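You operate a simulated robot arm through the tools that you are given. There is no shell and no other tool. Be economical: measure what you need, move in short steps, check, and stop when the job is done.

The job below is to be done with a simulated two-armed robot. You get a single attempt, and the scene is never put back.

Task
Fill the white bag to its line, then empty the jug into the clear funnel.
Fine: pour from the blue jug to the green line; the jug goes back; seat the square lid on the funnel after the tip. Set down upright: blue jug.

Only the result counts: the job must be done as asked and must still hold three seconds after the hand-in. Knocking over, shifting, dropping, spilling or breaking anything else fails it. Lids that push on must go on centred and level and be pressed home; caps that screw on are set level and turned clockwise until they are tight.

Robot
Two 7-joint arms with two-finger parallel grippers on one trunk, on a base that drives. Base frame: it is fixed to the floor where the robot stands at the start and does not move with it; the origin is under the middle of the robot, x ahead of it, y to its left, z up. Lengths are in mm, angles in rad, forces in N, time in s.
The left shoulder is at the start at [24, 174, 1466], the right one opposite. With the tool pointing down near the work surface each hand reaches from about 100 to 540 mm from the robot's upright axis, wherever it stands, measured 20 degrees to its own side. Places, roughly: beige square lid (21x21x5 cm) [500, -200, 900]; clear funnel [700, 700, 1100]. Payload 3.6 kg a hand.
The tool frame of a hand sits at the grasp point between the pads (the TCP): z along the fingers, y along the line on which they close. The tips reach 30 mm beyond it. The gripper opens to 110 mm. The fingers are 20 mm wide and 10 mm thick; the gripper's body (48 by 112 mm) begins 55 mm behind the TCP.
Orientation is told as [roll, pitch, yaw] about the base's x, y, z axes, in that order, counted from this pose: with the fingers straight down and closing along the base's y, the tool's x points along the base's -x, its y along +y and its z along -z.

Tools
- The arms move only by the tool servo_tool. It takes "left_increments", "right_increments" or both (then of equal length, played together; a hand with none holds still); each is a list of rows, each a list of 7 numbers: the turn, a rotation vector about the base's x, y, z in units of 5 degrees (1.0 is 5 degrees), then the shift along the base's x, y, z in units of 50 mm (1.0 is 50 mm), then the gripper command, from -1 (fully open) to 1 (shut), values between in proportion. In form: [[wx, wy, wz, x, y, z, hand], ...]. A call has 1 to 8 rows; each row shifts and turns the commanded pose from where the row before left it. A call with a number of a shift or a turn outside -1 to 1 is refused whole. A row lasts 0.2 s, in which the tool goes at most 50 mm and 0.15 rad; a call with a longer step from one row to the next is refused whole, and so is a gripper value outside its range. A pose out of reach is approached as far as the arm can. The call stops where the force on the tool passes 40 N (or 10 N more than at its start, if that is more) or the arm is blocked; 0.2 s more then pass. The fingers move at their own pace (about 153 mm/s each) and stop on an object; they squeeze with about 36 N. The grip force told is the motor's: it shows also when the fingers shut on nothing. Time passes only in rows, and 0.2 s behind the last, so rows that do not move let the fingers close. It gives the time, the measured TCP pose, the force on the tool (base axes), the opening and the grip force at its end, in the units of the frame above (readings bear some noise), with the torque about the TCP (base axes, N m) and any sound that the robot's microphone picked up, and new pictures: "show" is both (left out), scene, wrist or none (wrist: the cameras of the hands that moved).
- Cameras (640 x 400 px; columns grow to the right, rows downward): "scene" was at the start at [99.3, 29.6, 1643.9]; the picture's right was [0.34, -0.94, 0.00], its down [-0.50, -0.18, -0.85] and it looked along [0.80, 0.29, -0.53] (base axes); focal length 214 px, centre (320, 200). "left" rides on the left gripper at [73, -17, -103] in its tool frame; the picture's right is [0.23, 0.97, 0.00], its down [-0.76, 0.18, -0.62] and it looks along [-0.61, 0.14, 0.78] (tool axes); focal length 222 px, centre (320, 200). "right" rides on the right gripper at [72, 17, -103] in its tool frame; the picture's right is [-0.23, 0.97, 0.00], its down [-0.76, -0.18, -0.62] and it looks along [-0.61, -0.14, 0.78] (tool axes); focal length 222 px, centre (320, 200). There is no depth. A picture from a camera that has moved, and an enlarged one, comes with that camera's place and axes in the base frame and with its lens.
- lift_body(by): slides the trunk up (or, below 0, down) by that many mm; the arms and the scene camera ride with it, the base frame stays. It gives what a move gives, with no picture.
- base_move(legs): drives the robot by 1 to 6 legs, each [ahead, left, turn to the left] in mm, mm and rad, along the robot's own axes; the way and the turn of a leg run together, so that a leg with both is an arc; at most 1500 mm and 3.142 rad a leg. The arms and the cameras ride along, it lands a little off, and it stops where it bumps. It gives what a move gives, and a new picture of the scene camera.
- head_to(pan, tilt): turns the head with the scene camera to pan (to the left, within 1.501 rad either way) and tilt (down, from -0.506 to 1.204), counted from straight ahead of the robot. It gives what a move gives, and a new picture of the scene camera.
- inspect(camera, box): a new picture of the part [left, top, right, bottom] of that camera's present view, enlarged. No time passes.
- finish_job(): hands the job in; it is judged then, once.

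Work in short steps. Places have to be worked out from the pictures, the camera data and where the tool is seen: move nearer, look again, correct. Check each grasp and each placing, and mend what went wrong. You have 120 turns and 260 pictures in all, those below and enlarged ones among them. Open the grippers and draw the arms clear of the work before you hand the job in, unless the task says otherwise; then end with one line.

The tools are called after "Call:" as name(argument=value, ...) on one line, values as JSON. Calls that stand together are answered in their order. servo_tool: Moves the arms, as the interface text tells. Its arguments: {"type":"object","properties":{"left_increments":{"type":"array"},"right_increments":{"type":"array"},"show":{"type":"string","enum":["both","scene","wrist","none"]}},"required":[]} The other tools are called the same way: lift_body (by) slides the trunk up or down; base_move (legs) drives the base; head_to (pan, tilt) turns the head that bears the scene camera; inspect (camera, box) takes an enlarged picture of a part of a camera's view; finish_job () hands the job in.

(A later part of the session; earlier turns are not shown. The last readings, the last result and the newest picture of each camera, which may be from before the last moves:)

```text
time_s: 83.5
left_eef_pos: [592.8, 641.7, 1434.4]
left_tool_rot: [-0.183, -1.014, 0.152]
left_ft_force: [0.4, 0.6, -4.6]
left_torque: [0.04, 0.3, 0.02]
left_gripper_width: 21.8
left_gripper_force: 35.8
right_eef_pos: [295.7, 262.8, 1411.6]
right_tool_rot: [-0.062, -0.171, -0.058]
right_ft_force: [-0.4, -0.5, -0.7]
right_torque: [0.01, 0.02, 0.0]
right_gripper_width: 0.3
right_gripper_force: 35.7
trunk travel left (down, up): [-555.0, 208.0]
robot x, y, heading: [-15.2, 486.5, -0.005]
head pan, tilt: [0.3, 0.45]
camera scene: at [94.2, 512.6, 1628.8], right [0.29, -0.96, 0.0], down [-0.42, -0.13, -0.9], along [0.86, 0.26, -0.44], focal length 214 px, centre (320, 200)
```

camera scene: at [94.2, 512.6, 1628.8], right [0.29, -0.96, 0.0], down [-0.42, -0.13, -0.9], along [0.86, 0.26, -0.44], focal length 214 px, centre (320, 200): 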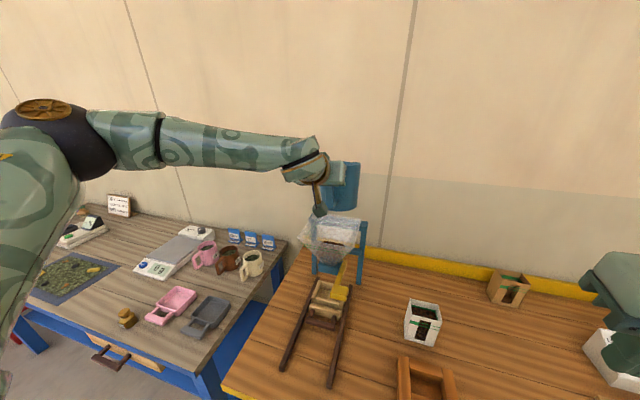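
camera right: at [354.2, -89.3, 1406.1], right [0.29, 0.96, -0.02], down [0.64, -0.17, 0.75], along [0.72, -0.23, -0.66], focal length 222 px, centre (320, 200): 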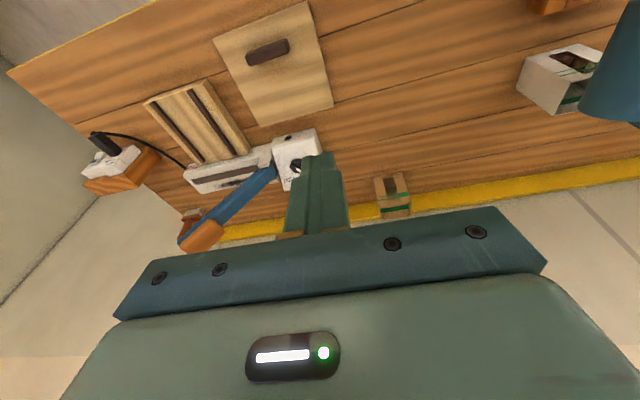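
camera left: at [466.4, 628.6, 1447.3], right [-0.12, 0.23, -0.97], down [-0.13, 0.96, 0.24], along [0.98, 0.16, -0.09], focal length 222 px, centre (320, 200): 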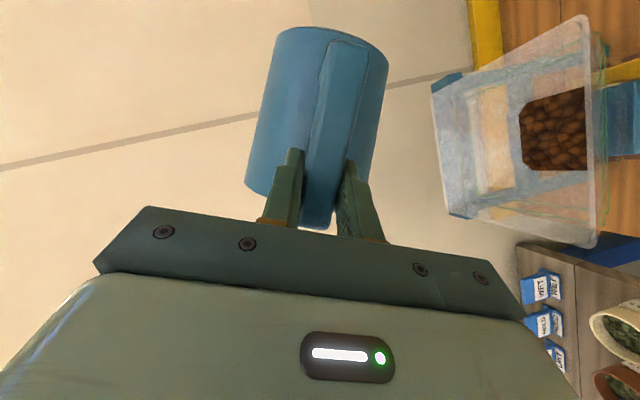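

About 6° of roll remains. I remove it and pitch the tool to horizontal (the jug leaning back, safe as it is under half full), so the tool axis lines up with x.

Call:
servo_tool(left_increments=[[1, 0, 0, 0, 0, 0, 1], [0.1, -1, 0, 0, 0, 0, 1], [0, -1, 0, 0, 0, 0, 1], [0, -1, 0, 0, 0, 0, 1], [0, -1, 0, 0, 0, 0, 1], [0, -1, 0, 0, 0, 0, 1], [0, -1, 0, 0, 0, 0, 1]])

```text
time_s: 85.1
left_eef_pos: [593.7, 650.9, 1451.7]
left_tool_rot: [-0.008, -1.274, 0.0]
left_ft_force: [0.0, -0.2, -4.4]
left_torque: [-0.01, 0.37, 0.01]
left_gripper_width: 21.7
left_gripper_force: 35.9
left hand out of reach, approached as far as the arm can: row 4, 5, 6, 7
right_eef_pos: [294.2, 262.7, 1411.4]
right_tool_rot: [-0.063, -0.171, -0.057]
right_ft_force: [-0.8, 0.0, 0.1]
right_torque: [-0.01, 0.0, 0.01]
right_gripper_width: 0.1
right_gripper_force: 36.1
trunk travel left (down, up): [-555.0, 208.0]
robot x, y, heading: [-10.7, 483.4, -0.006]
head pan, tilt: [0.3, 0.45]
camera scene: at [93.5, 512.9, 1628.9], right [0.29, -0.96, 0.0], down [-0.42, -0.13, -0.9], along [0.86, 0.26, -0.44], focal length 214 px, centre (320, 200)
camera left: at [473.6, 635.1, 1411.7], right [-0.06, 0.97, -0.22], down [-0.37, 0.18, 0.91], along [0.93, 0.14, 0.35], focal length 222 px, centre (320, 200)
```

scene: 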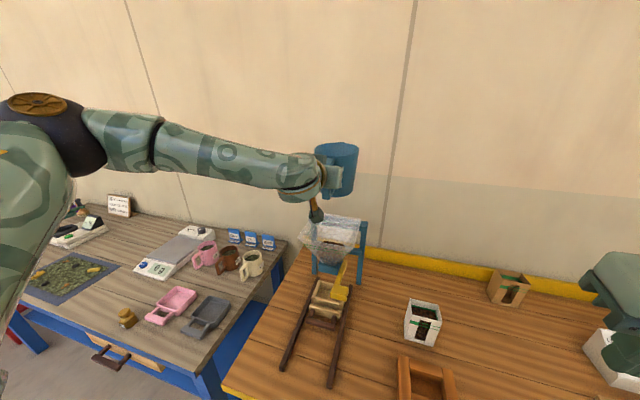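
left: 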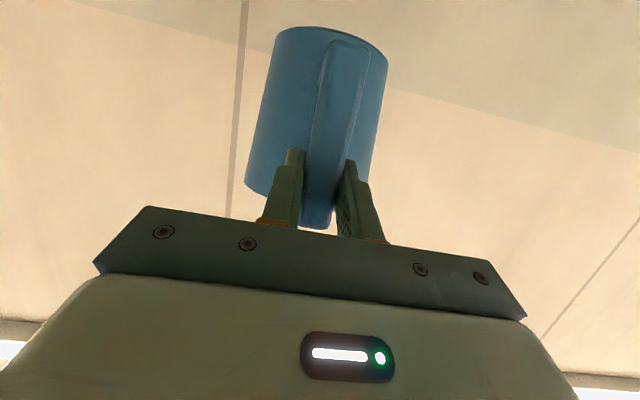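

Now the tool axis is (0.956, 0, -0.292). I roll about that very axis — a pure wrist turn — 40° to start.

Call:
servo_tool(left_increments=[[-0.956, 0, 0.292, 0, 0, 0, 1], [-0.956, 0, 0.292, 0, 0, 0, 1], [-0.956, 0, 0.292, 0, 0, 0, 1], [-0.956, 0, 0.292, 0, 0, 0, 1], [-0.956, 0, 0.292, 0, 0, 0, 1], [-0.956, 0, 0.292, 0, 0, 0, 1], [-0.956, 0, 0.292, 0, 0, 0, 1], [-0.956, 0, 0.292, 0, 0, 0, 1]], show="none")

Call:
servo_tool(left_increments=[[-0.956, 0, 0.292, 0, 0, 0, 1], [-0.956, 0, 0.292, 0, 0, 0, 1], [-0.956, 0, 0.292, 0, 0, 0, 1], [-0.956, 0, 0.292, 0, 0, 0, 1]], show="scene")

```text
time_s: 86.9
left_eef_pos: [594.1, 651.8, 1451.3]
left_tool_rot: [-1.129, -0.819, 1.231]
left_ft_force: [-0.2, -0.7, -3.8]
left_torque: [0.03, 0.42, 0.0]
left_gripper_width: 21.8
left_gripper_force: 36.2
right_eef_pos: [295.7, 262.3, 1410.4]
right_tool_rot: [-0.06, -0.17, -0.057]
right_ft_force: [0.4, -0.2, -0.4]
right_torque: [0.03, 0.02, -0.01]
right_gripper_width: 0.1
right_gripper_force: 35.8
trunk travel left (down, up): [-555.0, 208.0]
robot x, y, heading: [-10.9, 486.2, -0.007]
head pan, tilt: [0.3, 0.45]
```

```text
time_s: 87.9
left_eef_pos: [594.0, 650.8, 1451.3]
left_tool_rot: [-1.233, -0.496, 1.399]
left_ft_force: [0.0, -0.3, -4.3]
left_torque: [0.03, 0.39, -0.03]
left_gripper_width: 21.9
left_gripper_force: 36.1
right_eef_pos: [295.9, 261.3, 1412.9]
right_tool_rot: [-0.062, -0.172, -0.058]
right_ft_force: [-1.0, 0.5, 0.0]
right_torque: [0.0, -0.02, 0.02]
right_gripper_width: 0.0
right_gripper_force: 36.0
trunk travel left (down, up): [-555.0, 208.0]
robot x, y, heading: [-11.4, 485.3, -0.001]
head pan, tilt: [0.3, 0.45]
camera scene: at [93.9, 512.8, 1628.8], right [0.29, -0.96, 0.0], down [-0.42, -0.13, -0.9], along [0.86, 0.26, -0.44], focal length 214 px, centre (320, 200)
```

scene: 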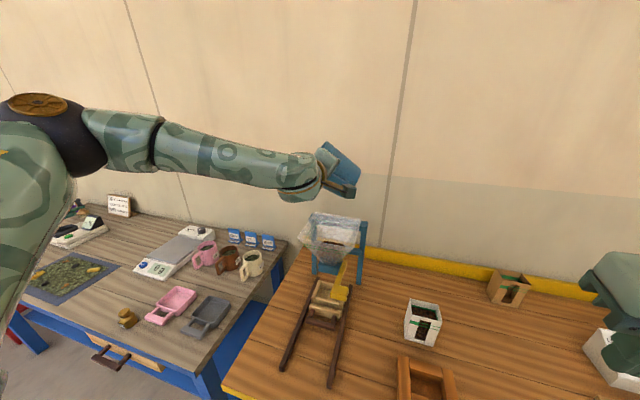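

The pure wrist turn works without limits (60° done). I lower the trunk 100 mm so the jug comes close above the funnel before the flow starts.

Call:
lift_body(by=-100)

Call:
servo_tool(left_increments=[[-0.956, 0, 0.292, 0, 0, 0, 1], [-0.956, 0, 0.292, 0, 0, 0, 1], [-0.956, 0, 0.292, 0, 0, 0, 1], [0, 0, 0, 0, 0, 0, 1]])

Call:
inspect(camera="scene", box=[260, 110, 420, 270])

```text
time_s: 89.2
left_eef_pos: [593.2, 651.2, 1351.6]
left_tool_rot: [-1.232, -0.498, 1.399]
left_ft_force: [-0.6, -0.3, -4.4]
left_torque: [0.04, 0.34, -0.03]
left_gripper_width: 21.7
left_gripper_force: 36.4
right_eef_pos: [294.2, 262.7, 1312.9]
right_tool_rot: [-0.06, -0.171, -0.057]
right_ft_force: [-0.2, 0.2, 0.7]
right_torque: [-0.01, 0.01, 0.0]
right_gripper_width: 0.0
right_gripper_force: 36.1
trunk travel left (down, up): [-455.0, 308.0]
robot x, y, heading: [-11.4, 486.9, -0.002]
head pan, tilt: [0.3, 0.45]
```

```text
time_s: 90.2
left_eef_pos: [594.1, 650.7, 1351.3]
left_tool_rot: [-1.263, -0.247, 1.49]
left_ft_force: [0.0, -0.3, -3.7]
left_torque: [0.0, 0.41, -0.02]
left_gripper_width: 21.6
left_gripper_force: 35.5
right_eef_pos: [294.7, 261.8, 1312.1]
right_tool_rot: [-0.061, -0.169, -0.058]
right_ft_force: [-0.4, 0.4, -0.3]
right_torque: [0.0, 0.0, 0.0]
right_gripper_width: 0.2
right_gripper_force: 36.1
trunk travel left (down, up): [-455.0, 308.0]
robot x, y, heading: [-16.3, 489.1, -0.004]
head pan, tilt: [0.3, 0.45]
camera scene: at [108.1, 512.7, 1528.3], right [0.29, -0.96, 0.0], down [-0.42, -0.13, -0.9], along [0.86, 0.26, -0.44], focal length 214 px, centre (320, 200)
camera left: at [494.2, 577.6, 1379.4], right [-0.29, 0.03, -0.96], down [-0.59, 0.78, 0.2], along [0.76, 0.62, -0.21], focal length 222 px, centre (320, 200)
```

scene: 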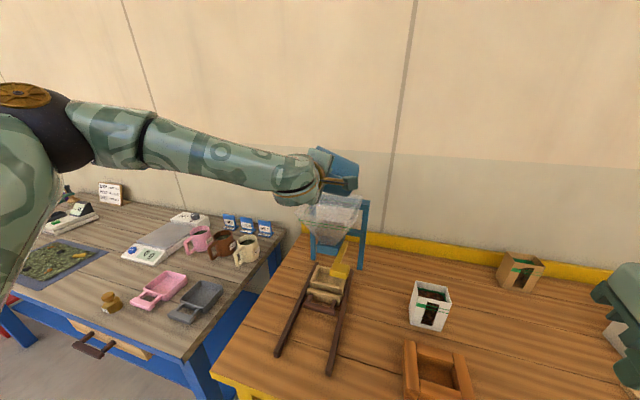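
left: 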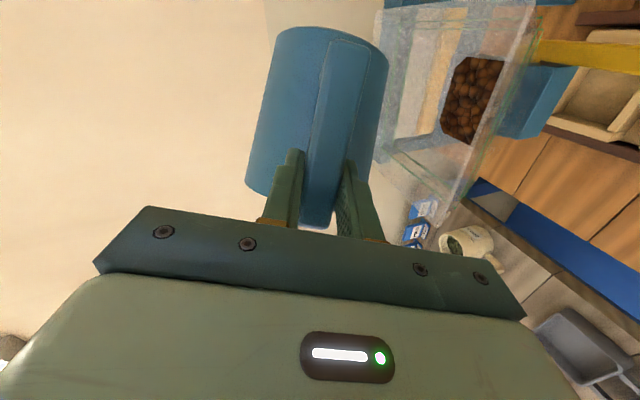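

```text
2.50 times, centred on (340, 190) of scene
camera zoom: at [108.1, 512.7, 1528.3], right [0.29, -0.96, 0.0], down [-0.42, -0.13, -0.9], along [0.86, 0.26, -0.44], focal length 536 px, centre (270, 225)
```

zoom: 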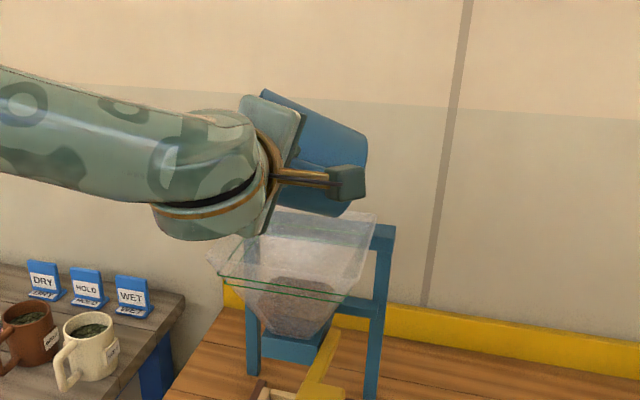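

The jug is at about 75°, over the funnel. I lower 30 mm more and roll on to 100° in steps.

Call:
lift_body(by=-30)

Call:
servo_tool(left_increments=[[-0.956, 0, 0.292, 0, 0, 0, 1], [-0.956, 0, 0.292, 0, 0, 0, 1], [-0.956, 0, 0.292, 0, 0, 0, 1], [0, 0, 0, 0, 0, 0, 1], [-0.956, 0, 0.292, 0, 0, 0, 1], [-0.956, 0, 0.292, 0, 0, 0, 1], [0, 0, 0, 0, 0, 0, 1]])

Call:
inspect(camera="left", box=[240, 0, 480, 200])

```text
time_s: 91.0
left_eef_pos: [592.4, 650.9, 1322.7]
left_tool_rot: [-1.264, -0.249, 1.489]
left_ft_force: [-0.1, 0.3, -4.6]
left_torque: [0.02, 0.42, -0.02]
left_gripper_width: 21.7
left_gripper_force: 35.7
right_eef_pos: [294.3, 263.0, 1282.0]
right_tool_rot: [-0.062, -0.171, -0.058]
right_ft_force: [-0.4, -0.7, 1.2]
right_torque: [0.01, 0.0, 0.0]
right_gripper_width: 0.3
right_gripper_force: 35.3
trunk travel left (down, up): [-425.0, 338.0]
robot x, y, heading: [-12.9, 487.9, -0.002]
head pan, tilt: [0.3, 0.45]
```

```text
time_s: 92.6
left_eef_pos: [592.2, 650.4, 1322.8]
left_tool_rot: [-1.269, 0.168, 1.618]
left_ft_force: [-0.8, -0.4, -4.1]
left_torque: [0.03, 0.42, 0.01]
left_gripper_width: 21.8
left_gripper_force: 35.7
right_eef_pos: [295.1, 262.3, 1281.3]
right_tool_rot: [-0.062, -0.17, -0.057]
right_ft_force: [0.5, 0.3, 0.2]
right_torque: [0.02, 0.01, -0.04]
right_gripper_width: 0.1
right_gripper_force: 35.3
trunk travel left (down, up): [-425.0, 338.0]
robot x, y, heading: [-10.7, 489.9, -0.006]
head pan, tilt: [0.3, 0.45]
camera scene: at [114.7, 512.6, 1498.1], right [0.29, -0.96, 0.0], down [-0.42, -0.13, -0.9], along [0.86, 0.26, -0.44], focal length 214 px, centre (320, 200)
camera left: at [503.5, 583.4, 1380.3], right [-0.27, -0.39, -0.88], down [-0.68, 0.72, -0.11], along [0.68, 0.57, -0.46], focal length 222 px, centre (320, 200)
```

scene: 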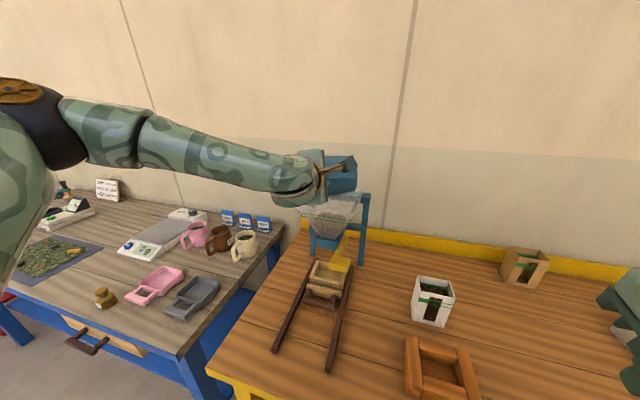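
left: 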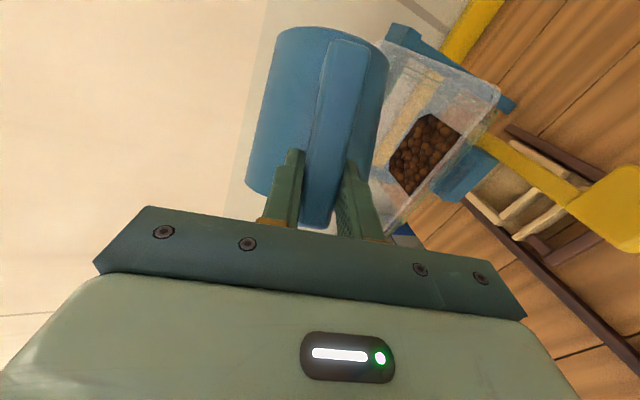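

```text
2.00 times, centred on (360, 100) of left
camera zoom: at [503.5, 583.4, 1380.3], right [-0.27, -0.39, -0.88], down [-0.68, 0.72, -0.11], along [0.68, 0.57, -0.46], focal length 444 px, centre (240, 400)
```

zoom: 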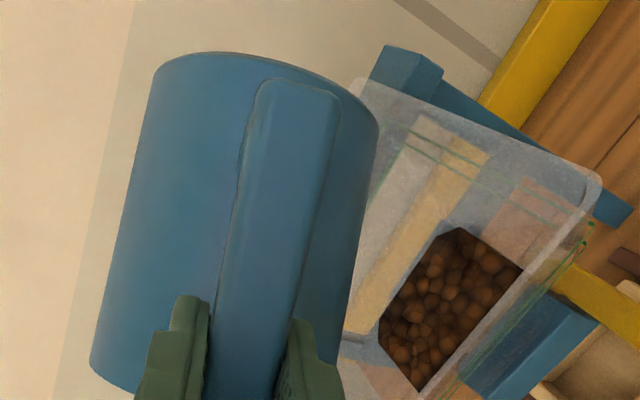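

The funnel corners check out from this view, (618, 569) and (781, 571). I roll on 25° further and let it flow.

Call:
servo_tool(left_increments=[[-0.956, 0, 0.292, 0, 0, 0, 1], [-0.956, 0, 0.292, 0, 0, 0, 1], [0, 0, 0, 0, 0, 0, 1], [-0.956, 0, 0.292, 0, 0, 0, 1], [-0.956, 0, 0.292, 0, 0, 0, 1], [0, 0, 0, 0, 0, 0, 1], [-0.956, 0, 0.292, 0, 0, 0, 1], [0, 0, 0, 0, 0, 0, 1]])

Call:
inspect(camera="left", box=[240, 0, 480, 200])

```text
time_s: 94.4
left_eef_pos: [593.2, 652.7, 1321.3]
left_tool_rot: [-1.214, 0.58, 1.77]
left_ft_force: [0.3, -0.4, -3.4]
left_torque: [-0.01, 0.29, 0.0]
left_gripper_width: 21.8
left_gripper_force: 36.1
right_eef_pos: [294.9, 261.8, 1282.7]
right_tool_rot: [-0.061, -0.171, -0.058]
right_ft_force: [-0.4, 0.5, -0.1]
right_torque: [-0.01, 0.0, 0.01]
right_gripper_width: 0.0
right_gripper_force: 36.1
trunk travel left (down, up): [-425.0, 338.0]
robot x, y, heading: [-13.4, 487.2, -0.008]
head pan, tilt: [0.3, 0.45]
camera scene: at [114.6, 512.6, 1498.1], right [0.29, -0.96, 0.0], down [-0.42, -0.13, -0.9], along [0.86, 0.26, -0.44], focal length 214 px, centre (320, 200)
camera left: at [511.0, 602.6, 1405.6], right [-0.2, -0.74, -0.64], down [-0.76, 0.52, -0.38], along [0.61, 0.41, -0.67], focal length 222 px, centre (320, 200)
```

scene: 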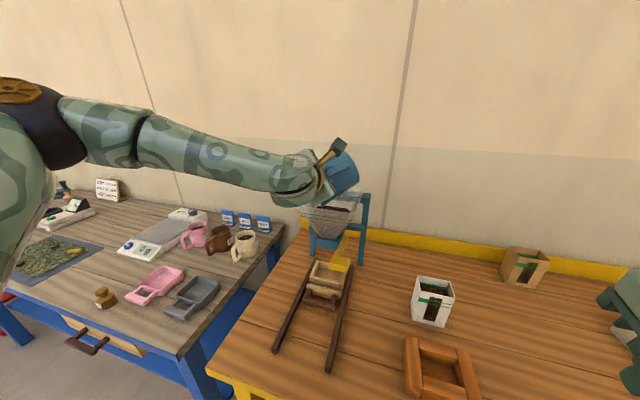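
left: 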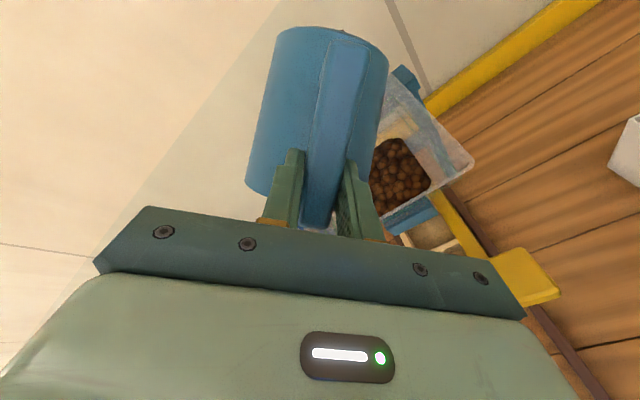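

```text
2.00 times, centred on (360, 100) of left
camera zoom: at [511.0, 602.6, 1405.6], right [-0.2, -0.74, -0.64], down [-0.76, 0.52, -0.38], along [0.61, 0.41, -0.67], focal length 444 px, centre (240, 400)
```

zoom: 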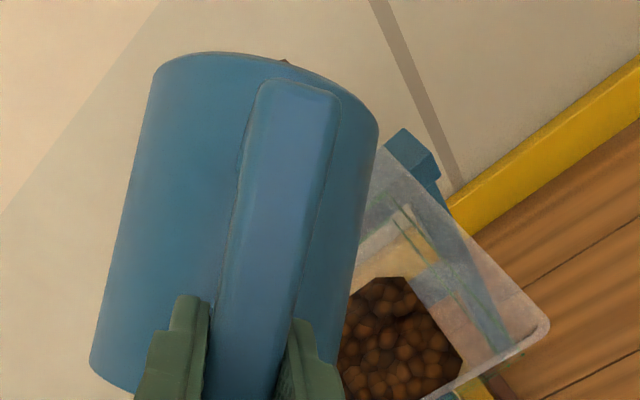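

It is flowing (the weight is dropping). I roll another 30°.

Call:
servo_tool(left_increments=[[-0.956, 0, 0.292, 0, 0, 0, 1], [-0.956, 0, 0.292, 0, 0, 0, 1], [0, 0, 0, 0, 0, 0, 1], [-0.956, 0, 0.292, 0, 0, 0, 1], [-0.956, 0, 0.292, 0, 0, 0, 1], [-0.956, 0, 0.292, 0, 0, 0, 1], [-0.956, 0, 0.292, 0, 0, 0, 1], [0, 0, 0, 0, 0, 0, 1]])

Call:
inspect(camera="scene", box=[260, 110, 420, 290])

```text
time_s: 96.2
left_eef_pos: [593.4, 651.9, 1323.2]
left_tool_rot: [-0.946, 1.05, 2.13]
left_ft_force: [-0.3, -1.1, -2.0]
left_torque: [0.02, 0.29, 0.0]
left_gripper_width: 21.4
left_gripper_force: 36.3
right_eef_pos: [293.7, 262.4, 1283.4]
right_tool_rot: [-0.062, -0.171, -0.058]
right_ft_force: [0.0, 0.0, -0.4]
right_torque: [0.0, -0.01, -0.04]
right_gripper_width: 0.0
right_gripper_force: 36.0
trunk travel left (down, up): [-425.0, 338.0]
robot x, y, heading: [-10.0, 487.1, -0.002]
head pan, tilt: [0.3, 0.45]
camera scene: at [114.6, 512.6, 1498.1], right [0.29, -0.96, 0.0], down [-0.42, -0.13, -0.9], along [0.86, 0.26, -0.44], focal length 214 px, centre (320, 200)
camera left: at [516.2, 636.5, 1422.4], right [-0.06, -0.98, -0.2], down [-0.82, 0.16, -0.55], along [0.57, 0.13, -0.81], focal length 222 px, centre (320, 200)
```

scene: 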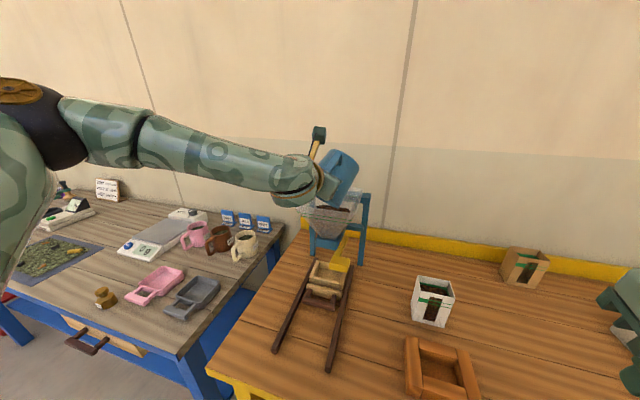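
left: 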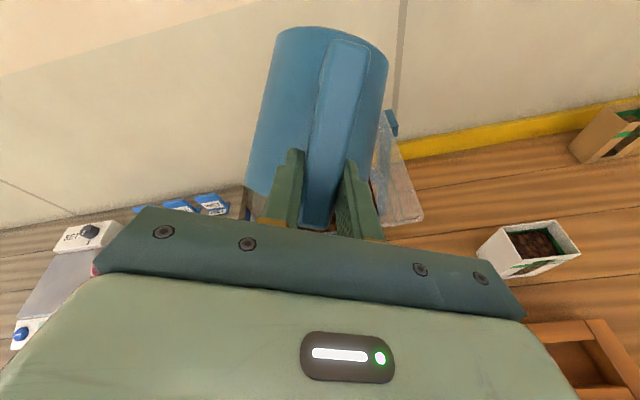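

```text
2.22 times, centred on (340, 200) of scene
camera zoom: at [114.6, 512.6, 1498.1], right [0.29, -0.96, 0.0], down [-0.42, -0.13, -0.9], along [0.86, 0.26, -0.44], focal length 477 px, centre (276, 200)
```

zoom: 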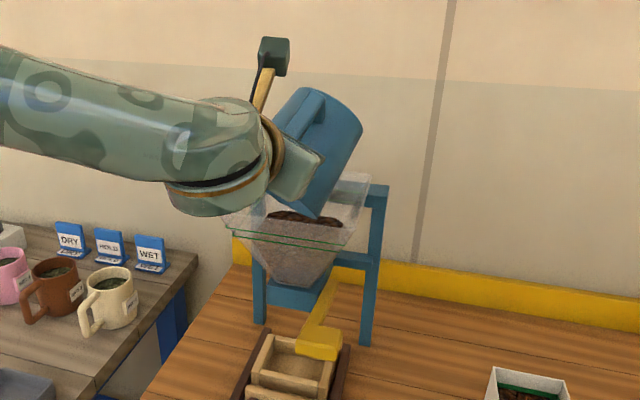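

The jug is nearly inverted and the funnel is filling without spill. I roll 20° more and hold to empty it fully.

Call:
servo_tool(left_increments=[[-0.956, 0, 0.292, 0, 0, 0, 1], [-0.956, 0, 0.292, 0, 0, 0, 1], [-0.956, 0, 0.292, 0, 0, 0, 1], [-0.956, 0, 0.292, 0, 0, 0, 1], [0, 0, 0, 0, 0, 0, 1], [0, 0, 0, 0, 0, 0, 1], [0, 0, 0, 0, 0, 0, 1], [0, 0, 0, 0, 0, 0, 1]], show="scene")

Call:
inspect(camera="scene", box=[280, 120, 400, 270])

```text
time_s: 98.0
left_eef_pos: [593.7, 652.1, 1323.0]
left_tool_rot: [-0.283, 1.262, 2.845]
left_ft_force: [-0.7, 0.1, -3.2]
left_torque: [0.0, 0.26, -0.02]
left_gripper_width: 21.6
left_gripper_force: 35.8
right_eef_pos: [294.8, 262.2, 1282.4]
right_tool_rot: [-0.062, -0.172, -0.058]
right_ft_force: [-0.2, 0.6, 0.6]
right_torque: [0.0, 0.0, -0.01]
right_gripper_width: 0.2
right_gripper_force: 35.9
trunk travel left (down, up): [-425.0, 338.0]
robot x, y, heading: [-11.8, 486.0, -0.006]
head pan, tilt: [0.3, 0.45]
camera scene: at [114.6, 512.6, 1498.1], right [0.29, -0.96, 0.0], down [-0.42, -0.13, -0.9], along [0.86, 0.26, -0.44], focal length 214 px, centre (320, 200)
```

scene: 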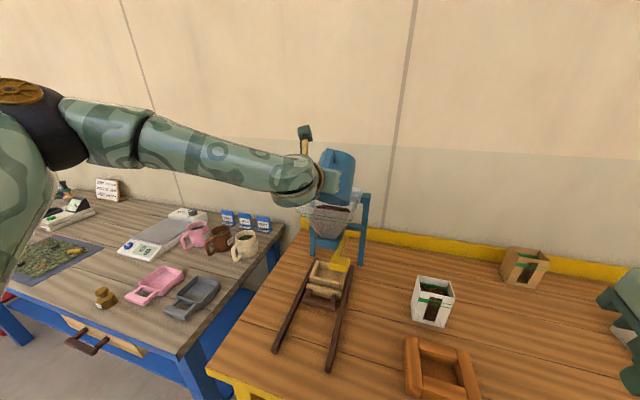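

```text
2.67 times, centred on (340, 195) of scene
camera zoom: at [114.6, 512.6, 1498.1], right [0.29, -0.96, 0.0], down [-0.42, -0.13, -0.9], along [0.86, 0.26, -0.44], focal length 572 px, centre (267, 213)
```

zoom: 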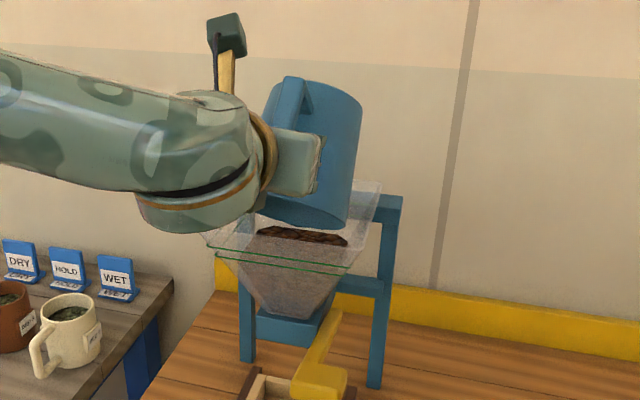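

The jug is empty (torque and force steady, pile in the funnel). I raise the trunk and roll the jug back upright.

Call:
lift_body(by=110)

Call:
servo_tool(left_increments=[[0.956, 0, -0.292, 0, 0, 0, 1], [0.956, 0, -0.292, 0, 0, 0, 1], [0.956, 0, -0.292, 0, 0, 0, 1], [0.956, 0, -0.292, 0, 0, 0, 1], [0.956, 0, -0.292, 0, 0, 0, 1], [0.956, 0, -0.292, 0, 0, 0, 1], [0.956, 0, -0.292, 0, 0, 0, 1], [0.956, 0, -0.292, 0, 0, 0, 1]], show="none")

Call:
servo_tool(left_increments=[[0.956, 0, -0.292, 0, 0, 0, 1], [0.956, 0, -0.292, 0, 0, 0, 1], [0.956, 0, -0.292, 0, 0, 0, 1], [0.956, 0, -0.292, 0, 0, 0, 1], [0.956, 0, -0.292, 0, 0, 0, 1], [0.956, 0, -0.292, 0, 0, 0, 1], [0.956, 0, -0.292, 0, 0, 0, 1], [0.956, 0, -0.292, 0, 0, 0, 1]], show="none")

Call:
servo_tool(left_increments=[[0.956, 0, -0.292, 0, 0, 0, 1], [0.956, 0, -0.292, 0, 0, 0, 1], [0.956, 0, -0.292, 0, 0, 0, 1], [0.956, 0, -0.292, 0, 0, 0, 1], [0.956, 0, -0.292, 0, 0, 0, 1], [0.956, 0, -0.292, 0, 0, 0, 1], [0.956, 0, -0.292, 0, 0, 0, 1], [0.956, 0, -0.292, 0, 0, 0, 1]], show="none")

Call:
servo_tool(left_increments=[[0.956, 0, -0.292, 0, 0, 0, 1], [0.956, 0, -0.292, 0, 0, 0, 1], [0.956, 0, -0.292, 0, 0, 0, 1], [0.956, 0, -0.292, 0, 0, 0, 1], [0.956, 0, -0.292, 0, 0, 0, 1], [0.956, 0, -0.292, 0, 0, 0, 1], [0.956, 0, -0.292, 0, 0, 0, 1], [0.956, 0, -0.292, 0, 0, 0, 1]], show="none")

Call:
servo_tool(left_increments=[[0.956, 0, -0.292, 0, 0, 0, 1], [0.956, 0, -0.292, 0, 0, 0, 1], [0.956, 0, -0.292, 0, 0, 0, 1], [0, 0.9, 0, 0, 0, 0, 1]], show="scene")

```text
time_s: 99.4
left_eef_pos: [595.4, 651.9, 1432.7]
left_tool_rot: [-0.282, 1.262, 2.844]
left_ft_force: [-0.7, -0.7, -2.4]
left_torque: [0.0, 0.31, -0.05]
left_gripper_width: 21.7
left_gripper_force: 36.0
right_eef_pos: [295.3, 263.0, 1391.7]
right_tool_rot: [-0.062, -0.171, -0.058]
right_ft_force: [0.2, 0.8, 0.6]
right_torque: [-0.01, 0.0, 0.0]
right_gripper_width: 0.0
right_gripper_force: 36.5
trunk travel left (down, up): [-535.0, 228.0]
robot x, y, heading: [-11.1, 482.1, -0.009]
head pan, tilt: [0.3, 0.45]
```

```text
time_s: 101.2
left_eef_pos: [593.4, 651.6, 1432.1]
left_tool_rot: [-1.164, 0.739, 1.851]
left_ft_force: [-0.5, -0.5, -3.4]
left_torque: [0.03, 0.31, 0.02]
left_gripper_width: 21.8
left_gripper_force: 35.9
right_eef_pos: [294.2, 262.8, 1392.2]
right_tool_rot: [-0.062, -0.171, -0.057]
right_ft_force: [0.4, -0.4, -0.3]
right_torque: [0.01, 0.0, -0.05]
right_gripper_width: 0.0
right_gripper_force: 36.4
trunk travel left (down, up): [-535.0, 228.0]
robot x, y, heading: [-11.9, 486.3, -0.005]
head pan, tilt: [0.3, 0.45]
```

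```text
time_s: 103.0
left_eef_pos: [592.8, 650.9, 1433.1]
left_tool_rot: [-1.27, 0.081, 1.594]
left_ft_force: [0.4, -0.5, -3.5]
left_torque: [0.02, 0.29, 0.03]
left_gripper_width: 22.1
left_gripper_force: 35.6
right_eef_pos: [294.4, 262.5, 1392.6]
right_tool_rot: [-0.061, -0.171, -0.057]
right_ft_force: [-0.5, -0.9, 0.0]
right_torque: [0.0, -0.01, 0.0]
right_gripper_width: 0.0
right_gripper_force: 35.5
trunk travel left (down, up): [-535.0, 228.0]
robot x, y, heading: [-9.4, 487.8, -0.008]
head pan, tilt: [0.3, 0.45]
```

```text
time_s: 104.8
left_eef_pos: [594.3, 651.6, 1432.9]
left_tool_rot: [-1.21, -0.583, 1.366]
left_ft_force: [-0.3, -0.2, -3.3]
left_torque: [0.03, 0.32, 0.03]
left_gripper_width: 21.8
left_gripper_force: 36.0
right_eef_pos: [295.0, 262.0, 1393.0]
right_tool_rot: [-0.062, -0.171, -0.057]
right_ft_force: [-0.2, 0.6, -0.1]
right_torque: [0.01, -0.02, 0.0]
right_gripper_width: 0.0
right_gripper_force: 36.2
trunk travel left (down, up): [-535.0, 228.0]
robot x, y, heading: [-13.1, 485.2, -0.005]
head pan, tilt: [0.3, 0.45]
```

```text
time_s: 106.6
left_eef_pos: [593.7, 652.8, 1434.0]
left_tool_rot: [-0.697, -1.176, 0.735]
left_ft_force: [1.1, 0.4, -2.6]
left_torque: [0.01, 0.26, 0.01]
left_gripper_width: 21.8
left_gripper_force: 36.3
right_eef_pos: [294.1, 261.8, 1391.7]
right_tool_rot: [-0.061, -0.17, -0.058]
right_ft_force: [-0.4, -0.7, -0.5]
right_torque: [0.04, -0.02, 0.05]
right_gripper_width: 0.0
right_gripper_force: 36.2
trunk travel left (down, up): [-535.0, 228.0]
robot x, y, heading: [-10.1, 489.3, -0.001]
head pan, tilt: [0.3, 0.45]
```

```text
time_s: 107.6
left_eef_pos: [594.2, 653.0, 1433.2]
left_tool_rot: [0.004, -1.191, -0.006]
left_ft_force: [0.6, 0.0, -3.0]
left_torque: [-0.01, 0.27, -0.03]
left_gripper_width: 21.6
left_gripper_force: 35.7
right_eef_pos: [293.1, 262.6, 1391.5]
right_tool_rot: [-0.062, -0.17, -0.058]
right_ft_force: [-0.1, 0.6, 1.0]
right_torque: [0.01, -0.03, 0.01]
right_gripper_width: 0.0
right_gripper_force: 35.4
trunk travel left (down, up): [-535.0, 228.0]
robot x, y, heading: [-9.9, 486.8, -0.003]
head pan, tilt: [0.3, 0.45]
camera scene: at [95.6, 512.6, 1608.8], right [0.29, -0.96, 0.0], down [-0.42, -0.13, -0.9], along [0.86, 0.26, -0.44], focal length 214 px, centre (320, 200)
```

scene: 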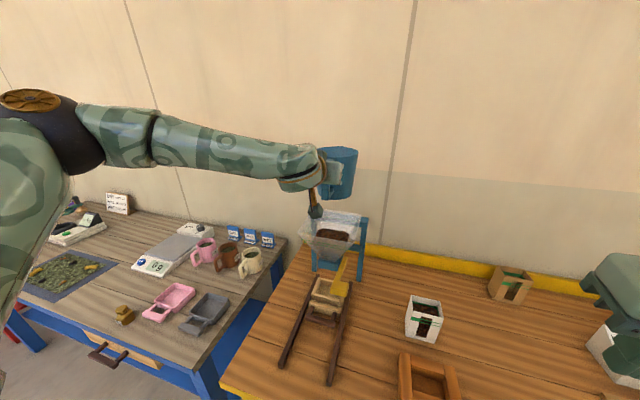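

The jug is upright in its home orientation. Now I drive back to where it stood: the hand must come to (390, 59), so I go 204 mm back and 594 mm right.

Call:
base_move(legs=[[-204, 0, 0], [0, -594, 0]])

Call:
lift_body(by=-380)

Call:
head_to(pan=0.3, tilt=0.6)

```text
time_s: 112.2
left_eef_pos: [384.7, 61.2, 1432.7]
left_tool_rot: [0.0, -1.192, -0.001]
left_ft_force: [0.5, -0.3, -3.0]
left_torque: [0.02, 0.26, 0.01]
left_gripper_width: 21.8
left_gripper_force: 36.5
right_eef_pos: [85.1, -328.4, 1392.4]
right_tool_rot: [-0.061, -0.17, -0.059]
right_ft_force: [-0.1, 0.5, 0.5]
right_torque: [0.0, 0.0, -0.02]
right_gripper_width: 0.0
right_gripper_force: 36.1
trunk travel left (down, up): [-535.0, 228.0]
robot x, y, heading: [-222.1, -107.0, -0.004]
head pan, tilt: [0.3, 0.45]
camera scene: at [-114.2, -77.2, 1608.8], right [0.29, -0.96, 0.0], down [-0.42, -0.13, -0.9], along [0.86, 0.26, -0.44], focal length 214 px, centre (320, 200)
```

scene: 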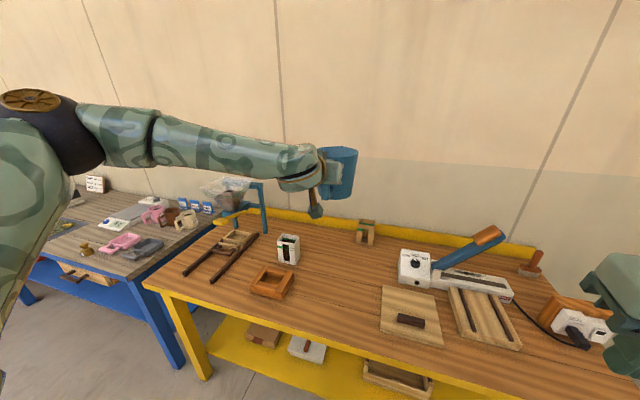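

```text
time_s: 115.8
left_eef_pos: [384.2, 61.1, 1052.7]
left_tool_rot: [0.001, -1.194, -0.001]
left_ft_force: [0.6, -0.2, -3.2]
left_torque: [0.01, 0.27, 0.01]
left_gripper_width: 21.9
left_gripper_force: 35.9
right_eef_pos: [113.7, -327.8, 989.9]
right_tool_rot: [-0.067, -0.076, -0.057]
right_ft_force: [-0.3, 0.4, -0.2]
right_torque: [-0.04, 0.03, 0.01]
right_gripper_width: 0.0
right_gripper_force: 36.0
trunk travel left (down, up): [-155.0, 608.0]
robot x, y, heading: [-222.4, -104.0, -0.004]
head pan, tilt: [0.3, 0.45]
```

```text
time_s: 116.5
left_eef_pos: [384.7, 62.0, 1051.7]
left_tool_rot: [0.001, -1.194, -0.003]
left_ft_force: [0.1, 0.3, -2.8]
left_torque: [-0.03, 0.25, 0.03]
left_gripper_width: 21.7
left_gripper_force: 36.0
right_eef_pos: [114.2, -327.7, 990.9]
right_tool_rot: [-0.067, -0.077, -0.057]
right_ft_force: [-0.6, -0.3, 0.0]
right_torque: [-0.02, 0.01, 0.01]
right_gripper_width: 0.0
right_gripper_force: 36.2
trunk travel left (down, up): [-155.0, 608.0]
robot x, y, heading: [-222.8, -105.4, -0.001]
head pan, tilt: [0.3, 0.6]
camera scene: at [15.9, -79.2, 1207.3], right [0.29, -0.96, 0.0], down [-0.54, -0.16, -0.82], along [0.79, 0.24, -0.57], focal length 214 px, centre (320, 200)
```

scene: 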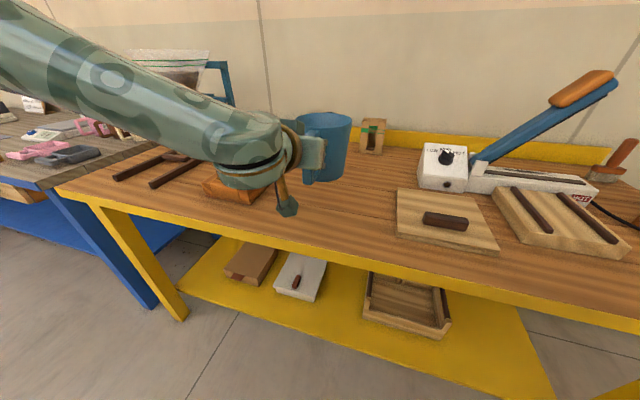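

At 5 mm from home in x; I correct, then lower to just above the table.

Call:
servo_tool(left_increments=[[0, 0, 0, 0.1, -0.04, 0, 1], [0, 0, 0, 0, 0, 0, 1]], show="none")

Call:
lift_body(by=-80)

Call:
servo_tool(left_increments=[[0, 0, 0, 0, 0, -0.06, 1], [0, 0, 0, 0, 0, -0.04, 1], [0, 0, 0, 0, 0, -0.04, 1], [0, 0, 0, 0, 0, 0, 1]])

```text
time_s: 117.2
left_eef_pos: [389.6, 60.1, 1054.2]
left_tool_rot: [0.001, -1.195, -0.001]
left_ft_force: [-0.1, 0.4, -2.9]
left_torque: [0.02, 0.26, -0.01]
left_gripper_width: 21.8
left_gripper_force: 36.2
right_eef_pos: [112.6, -328.5, 990.3]
right_tool_rot: [-0.066, -0.076, -0.058]
right_ft_force: [-0.1, 0.1, 0.1]
right_torque: [-0.01, -0.02, 0.01]
right_gripper_width: 0.0
right_gripper_force: 35.9
trunk travel left (down, up): [-155.0, 608.0]
robot x, y, heading: [-224.2, -103.0, -0.006]
head pan, tilt: [0.3, 0.6]
```

```text
time_s: 118.3
left_eef_pos: [388.4, 58.9, 973.3]
left_tool_rot: [0.0, -1.194, -0.003]
left_ft_force: [0.6, -0.6, -2.6]
left_torque: [-0.01, 0.28, -0.01]
left_gripper_width: 21.8
left_gripper_force: 36.4
right_eef_pos: [144.2, -328.0, 886.2]
right_tool_rot: [-0.072, 0.033, -0.057]
right_ft_force: [-0.9, -0.1, -0.2]
right_torque: [-0.01, -0.03, 0.03]
right_gripper_width: 0.0
right_gripper_force: 35.6
trunk travel left (down, up): [-75.0, 688.0]
robot x, y, heading: [-220.4, -100.6, -0.004]
head pan, tilt: [0.3, 0.6]
```

```text
time_s: 119.3
left_eef_pos: [390.4, 60.7, 965.3]
left_tool_rot: [0.002, -1.193, -0.003]
left_ft_force: [0.7, 0.0, -2.6]
left_torque: [-0.03, 0.27, -0.01]
left_gripper_width: 21.7
left_gripper_force: 35.7
right_eef_pos: [143.4, -327.6, 886.0]
right_tool_rot: [-0.073, 0.034, -0.057]
right_ft_force: [0.1, -0.1, -0.1]
right_torque: [-0.01, 0.0, 0.0]
right_gripper_width: 0.2
right_gripper_force: 35.7
trunk travel left (down, up): [-75.0, 688.0]
robot x, y, heading: [-224.3, -101.5, -0.002]
head pan, tilt: [0.3, 0.6]
camera scene: at [64.9, -79.5, 1121.5], right [0.29, -0.96, 0.0], down [-0.54, -0.16, -0.82], along [0.79, 0.24, -0.57], focal length 214 px, centre (320, 200)
camera left: at [266.6, 42.8, 935.9], right [-0.08, 0.97, -0.21], down [-0.3, 0.18, 0.94], along [0.95, 0.14, 0.28], focal length 222 px, centre (320, 200)
```

scene: 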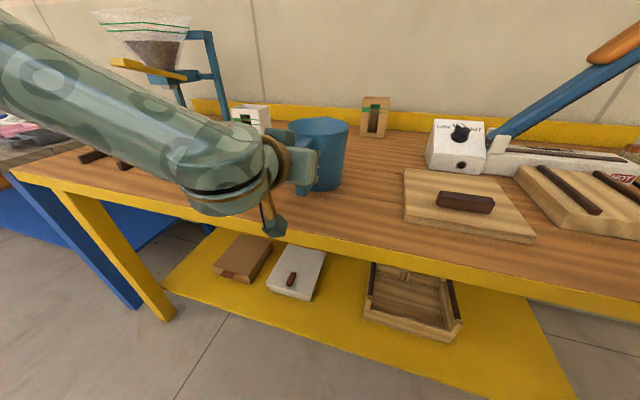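
left: 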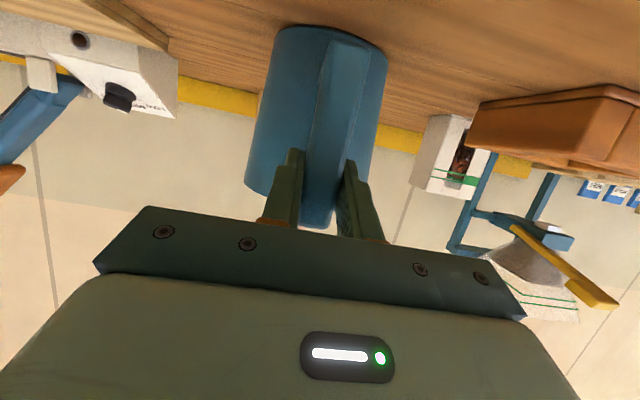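

No contact yet (force still the jug's weight). I lower in small steps.

Call:
servo_tool(left_increments=[[0, 0, 0, 0, 0, -0.03, 1], [0, 0, 0, 0, 0, -0.03, 1], [0, 0, 0, 0, 0, 0, 1]], show="none")

```text
time_s: 120.1
left_eef_pos: [388.6, 58.6, 965.2]
left_tool_rot: [-0.001, -1.198, 0.0]
left_ft_force: [2.7, 1.4, 9.5]
left_torque: [0.14, -0.87, 0.13]
left_gripper_width: 21.8
left_gripper_force: 36.0
right_eef_pos: [144.0, -328.6, 886.9]
right_tool_rot: [-0.074, 0.033, -0.057]
right_ft_force: [0.3, -0.4, 0.4]
right_torque: [-0.04, -0.03, 0.0]
right_gripper_width: 0.0
right_gripper_force: 35.7
trunk travel left (down, up): [-75.0, 688.0]
robot x, y, heading: [-221.6, -102.9, -0.001]
head pan, tilt: [0.3, 0.6]
```

The jug rests on the table. I ease up 2 mm, then open the gripper.

Call:
servo_tool(left_increments=[[0, 0, 0, 0, 0, 0.04, 1], [0, 0, 0, 0, 0, 0, -1], [0, 0, 0, 0, 0, 0, -1], [0, 0, 0, 0, 0, 0, -1], [0, 0, 0, 0, 0, 0, -1]], show="none")

Call:
base_move(legs=[[-130, 0, 0]])

Call:
inspect(camera="left", box=[160, 0, 480, 220])

```text
time_s: 121.3
left_eef_pos: [389.2, 59.4, 963.4]
left_tool_rot: [0.001, -1.194, -0.003]
left_ft_force: [0.2, -0.1, -0.5]
left_torque: [-0.03, 0.01, 0.02]
left_gripper_width: 110.1
left_gripper_force: 0.1
right_eef_pos: [144.0, -328.3, 886.8]
right_tool_rot: [-0.072, 0.034, -0.058]
right_ft_force: [-0.6, -0.3, -0.4]
right_torque: [0.01, 0.04, 0.02]
right_gripper_width: 0.0
right_gripper_force: 36.1
trunk travel left (down, up): [-75.0, 688.0]
robot x, y, heading: [-218.7, -101.6, -0.009]
head pan, tilt: [0.3, 0.6]
```

```text
time_s: 122.6
left_eef_pos: [259.4, 59.3, 965.9]
left_tool_rot: [-0.001, -1.194, -0.004]
left_ft_force: [0.1, 0.6, 0.2]
left_torque: [0.01, 0.01, 0.0]
left_gripper_width: 109.9
left_gripper_force: 0.2
right_eef_pos: [15.2, -328.4, 886.1]
right_tool_rot: [-0.072, 0.034, -0.061]
right_ft_force: [-0.7, 0.7, 0.2]
right_torque: [-0.01, -0.01, 0.01]
right_gripper_width: 0.0
right_gripper_force: 36.4
trunk travel left (down, up): [-75.0, 688.0]
robot x, y, heading: [-350.2, -106.7, -0.011]
head pan, tilt: [0.3, 0.6]
camera scene: at [-66.0, -79.0, 1122.0], right [0.29, -0.96, 0.0], down [-0.54, -0.16, -0.83], along [0.79, 0.24, -0.56], focal length 214 px, centre (320, 200)
```

scene: 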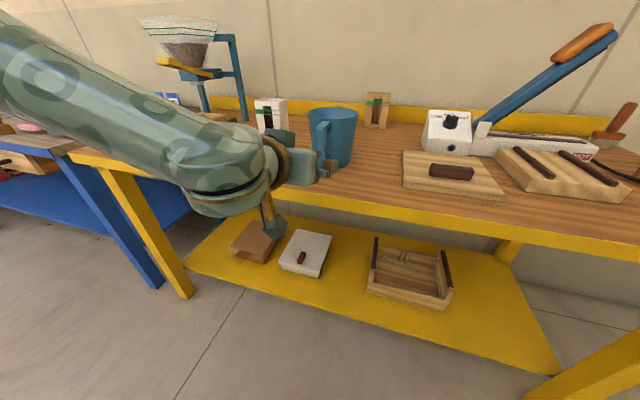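

```text
1.82 times, centred on (320, 110) of left
camera zoom: at [136.1, 43.1, 935.8], right [-0.08, 0.97, -0.21], down [-0.3, 0.18, 0.94], along [0.95, 0.14, 0.28], focal length 404 px, centre (320, 364)
```

zoom: 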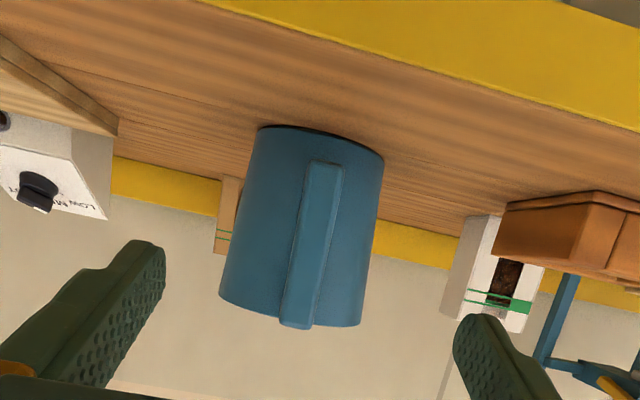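

The jug is back home, upright. Now the lid: I raise the trunk and turn the left tool to point down, for taking the lid's handle.

Call:
lift_body(by=330)

Call:
servo_tool(left_increments=[[0, 1, 0, -0.3, 0.1, 0, -1], [0, 1, 0, -0.3, 0.1, 0, -1], [0, 1, 0, -0.3, 0.1, 0, -1], [0, 1, 0, -0.3, 0.1, 0, -1], [0, 1, 0, -0.3, 0.1, 0, -1], [0, 1, 0, -0.3, 0.1, 0, -1], [0, 1, 0, -0.3, 0.1, 0, -1], [0, 1, 0, -0.3, 0.1, 0, -1]], show="none")

Call:
servo_tool(left_increments=[[0, 1, 0, -0.3, 0, 0, -1], [0, 1, 0, -0.3, 0, 0, -1], [0, 1, 0, -0.3, 0, 0, -1], [0, 1, 0, -0.2, 0, 0, -1], [0, 1, 0, 0, 0, 0, -1], [0, 0.69, 0, 0, 0, 0, -1]], show="none")

Call:
servo_tool(left_increments=[[0, 0, 1, 0, 0, 0, -1], [0, 0, 1, 0, 0, 0, -1], [0, 0, 1, 0, 0, 0, -1], [0, 0, 1, 0, 0, 0, -1], [0, 0, 1, 0, 0, 0, -1], [0, 0, 1, 0, 0, 0, -1], [0, 0, 1, 0, 0, 0, -1], [0, 0, 1, 0, 0, 0, -1]], show="none")

Call:
servo_tool(left_increments=[[0, 0, 1, 0, 0, 0, -1], [0, 0, 1, 0, 0, 0, -1], [0, 0, 1, 0, 0, 0, -1], [0, 0, 1, 0, 0, 0, -1], [0, 0, 1, 0, 0, 0, -1], [0, 0, 1, 0, 0, 0, -1], [0, 0, 1, 0, 0, 0, -1], [0, 0, 1, 0, 0, 0, -1]], show="none")

```text
time_s: 125.8
left_eef_pos: [259.0, 58.9, 1294.7]
left_tool_rot: [0.001, -1.194, -0.003]
left_ft_force: [0.5, 0.0, -0.2]
left_torque: [-0.03, 0.0, -0.03]
left_gripper_width: 109.9
left_gripper_force: 0.0
right_eef_pos: [14.1, -326.1, 1215.2]
right_tool_rot: [-0.072, 0.036, -0.059]
right_ft_force: [1.2, -0.4, 0.7]
right_torque: [-0.04, 0.04, -0.02]
right_gripper_width: 0.0
right_gripper_force: 36.5
trunk travel left (down, up): [-405.0, 358.0]
robot x, y, heading: [-352.4, -102.2, -0.01]
head pan, tilt: [0.3, 0.6]
```

```text
time_s: 127.7
left_eef_pos: [138.4, 99.6, 1294.4]
left_tool_rot: [-0.001, -0.494, -0.003]
left_ft_force: [0.1, 0.4, 0.1]
left_torque: [-0.02, 0.02, 0.0]
left_gripper_width: 109.8
left_gripper_force: 0.1
right_eef_pos: [14.0, -326.3, 1217.2]
right_tool_rot: [-0.07, 0.035, -0.058]
right_ft_force: [0.1, 0.3, -0.4]
right_torque: [-0.01, 0.02, -0.01]
right_gripper_width: 0.0
right_gripper_force: 36.6
trunk travel left (down, up): [-405.0, 358.0]
robot x, y, heading: [-355.5, -102.0, -0.008]
head pan, tilt: [0.3, 0.6]
```

```text
time_s: 129.1
left_eef_pos: [84.8, 99.1, 1295.5]
left_tool_rot: [-0.002, 0.0, -0.002]
left_ft_force: [0.4, 0.2, 0.1]
left_torque: [0.01, -0.02, -0.03]
left_gripper_width: 109.9
left_gripper_force: 0.1
right_eef_pos: [13.7, -326.9, 1217.3]
right_tool_rot: [-0.07, 0.034, -0.06]
right_ft_force: [0.3, 0.1, 0.2]
right_torque: [0.0, 0.02, 0.02]
right_gripper_width: 0.0
right_gripper_force: 35.3
trunk travel left (down, up): [-405.0, 358.0]
robot x, y, heading: [-352.0, -102.4, -0.006]
head pan, tilt: [0.3, 0.6]
```

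```text
time_s: 130.8
left_eef_pos: [84.7, 99.8, 1294.7]
left_tool_rot: [-0.002, 0.0, 0.699]
left_ft_force: [-0.7, -0.1, -0.3]
left_torque: [-0.04, 0.0, 0.04]
left_gripper_width: 110.1
left_gripper_force: 0.0
right_eef_pos: [14.3, -327.7, 1216.3]
right_tool_rot: [-0.072, 0.035, -0.06]
right_ft_force: [0.3, 0.2, -0.4]
right_torque: [0.02, 0.01, 0.0]
right_gripper_width: 0.0
right_gripper_force: 36.2
trunk travel left (down, up): [-405.0, 358.0]
robot x, y, heading: [-349.4, -100.4, -0.002]
head pan, tilt: [0.3, 0.6]
```

```text
time_s: 132.7
left_eef_pos: [83.6, 100.1, 1294.4]
left_tool_rot: [-0.001, 0.0, 1.398]
left_ft_force: [-0.3, -0.9, 0.3]
left_torque: [-0.02, -0.01, 0.0]
left_gripper_width: 110.0
left_gripper_force: 0.1
right_eef_pos: [14.1, -327.4, 1216.1]
right_tool_rot: [-0.073, 0.035, -0.057]
right_ft_force: [1.0, -0.6, -0.4]
right_torque: [0.03, 0.01, 0.04]
right_gripper_width: 0.0
right_gripper_force: 35.8
trunk travel left (down, up): [-405.0, 358.0]
robot x, y, heading: [-353.5, -100.0, -0.005]
head pan, tilt: [0.3, 0.6]
```

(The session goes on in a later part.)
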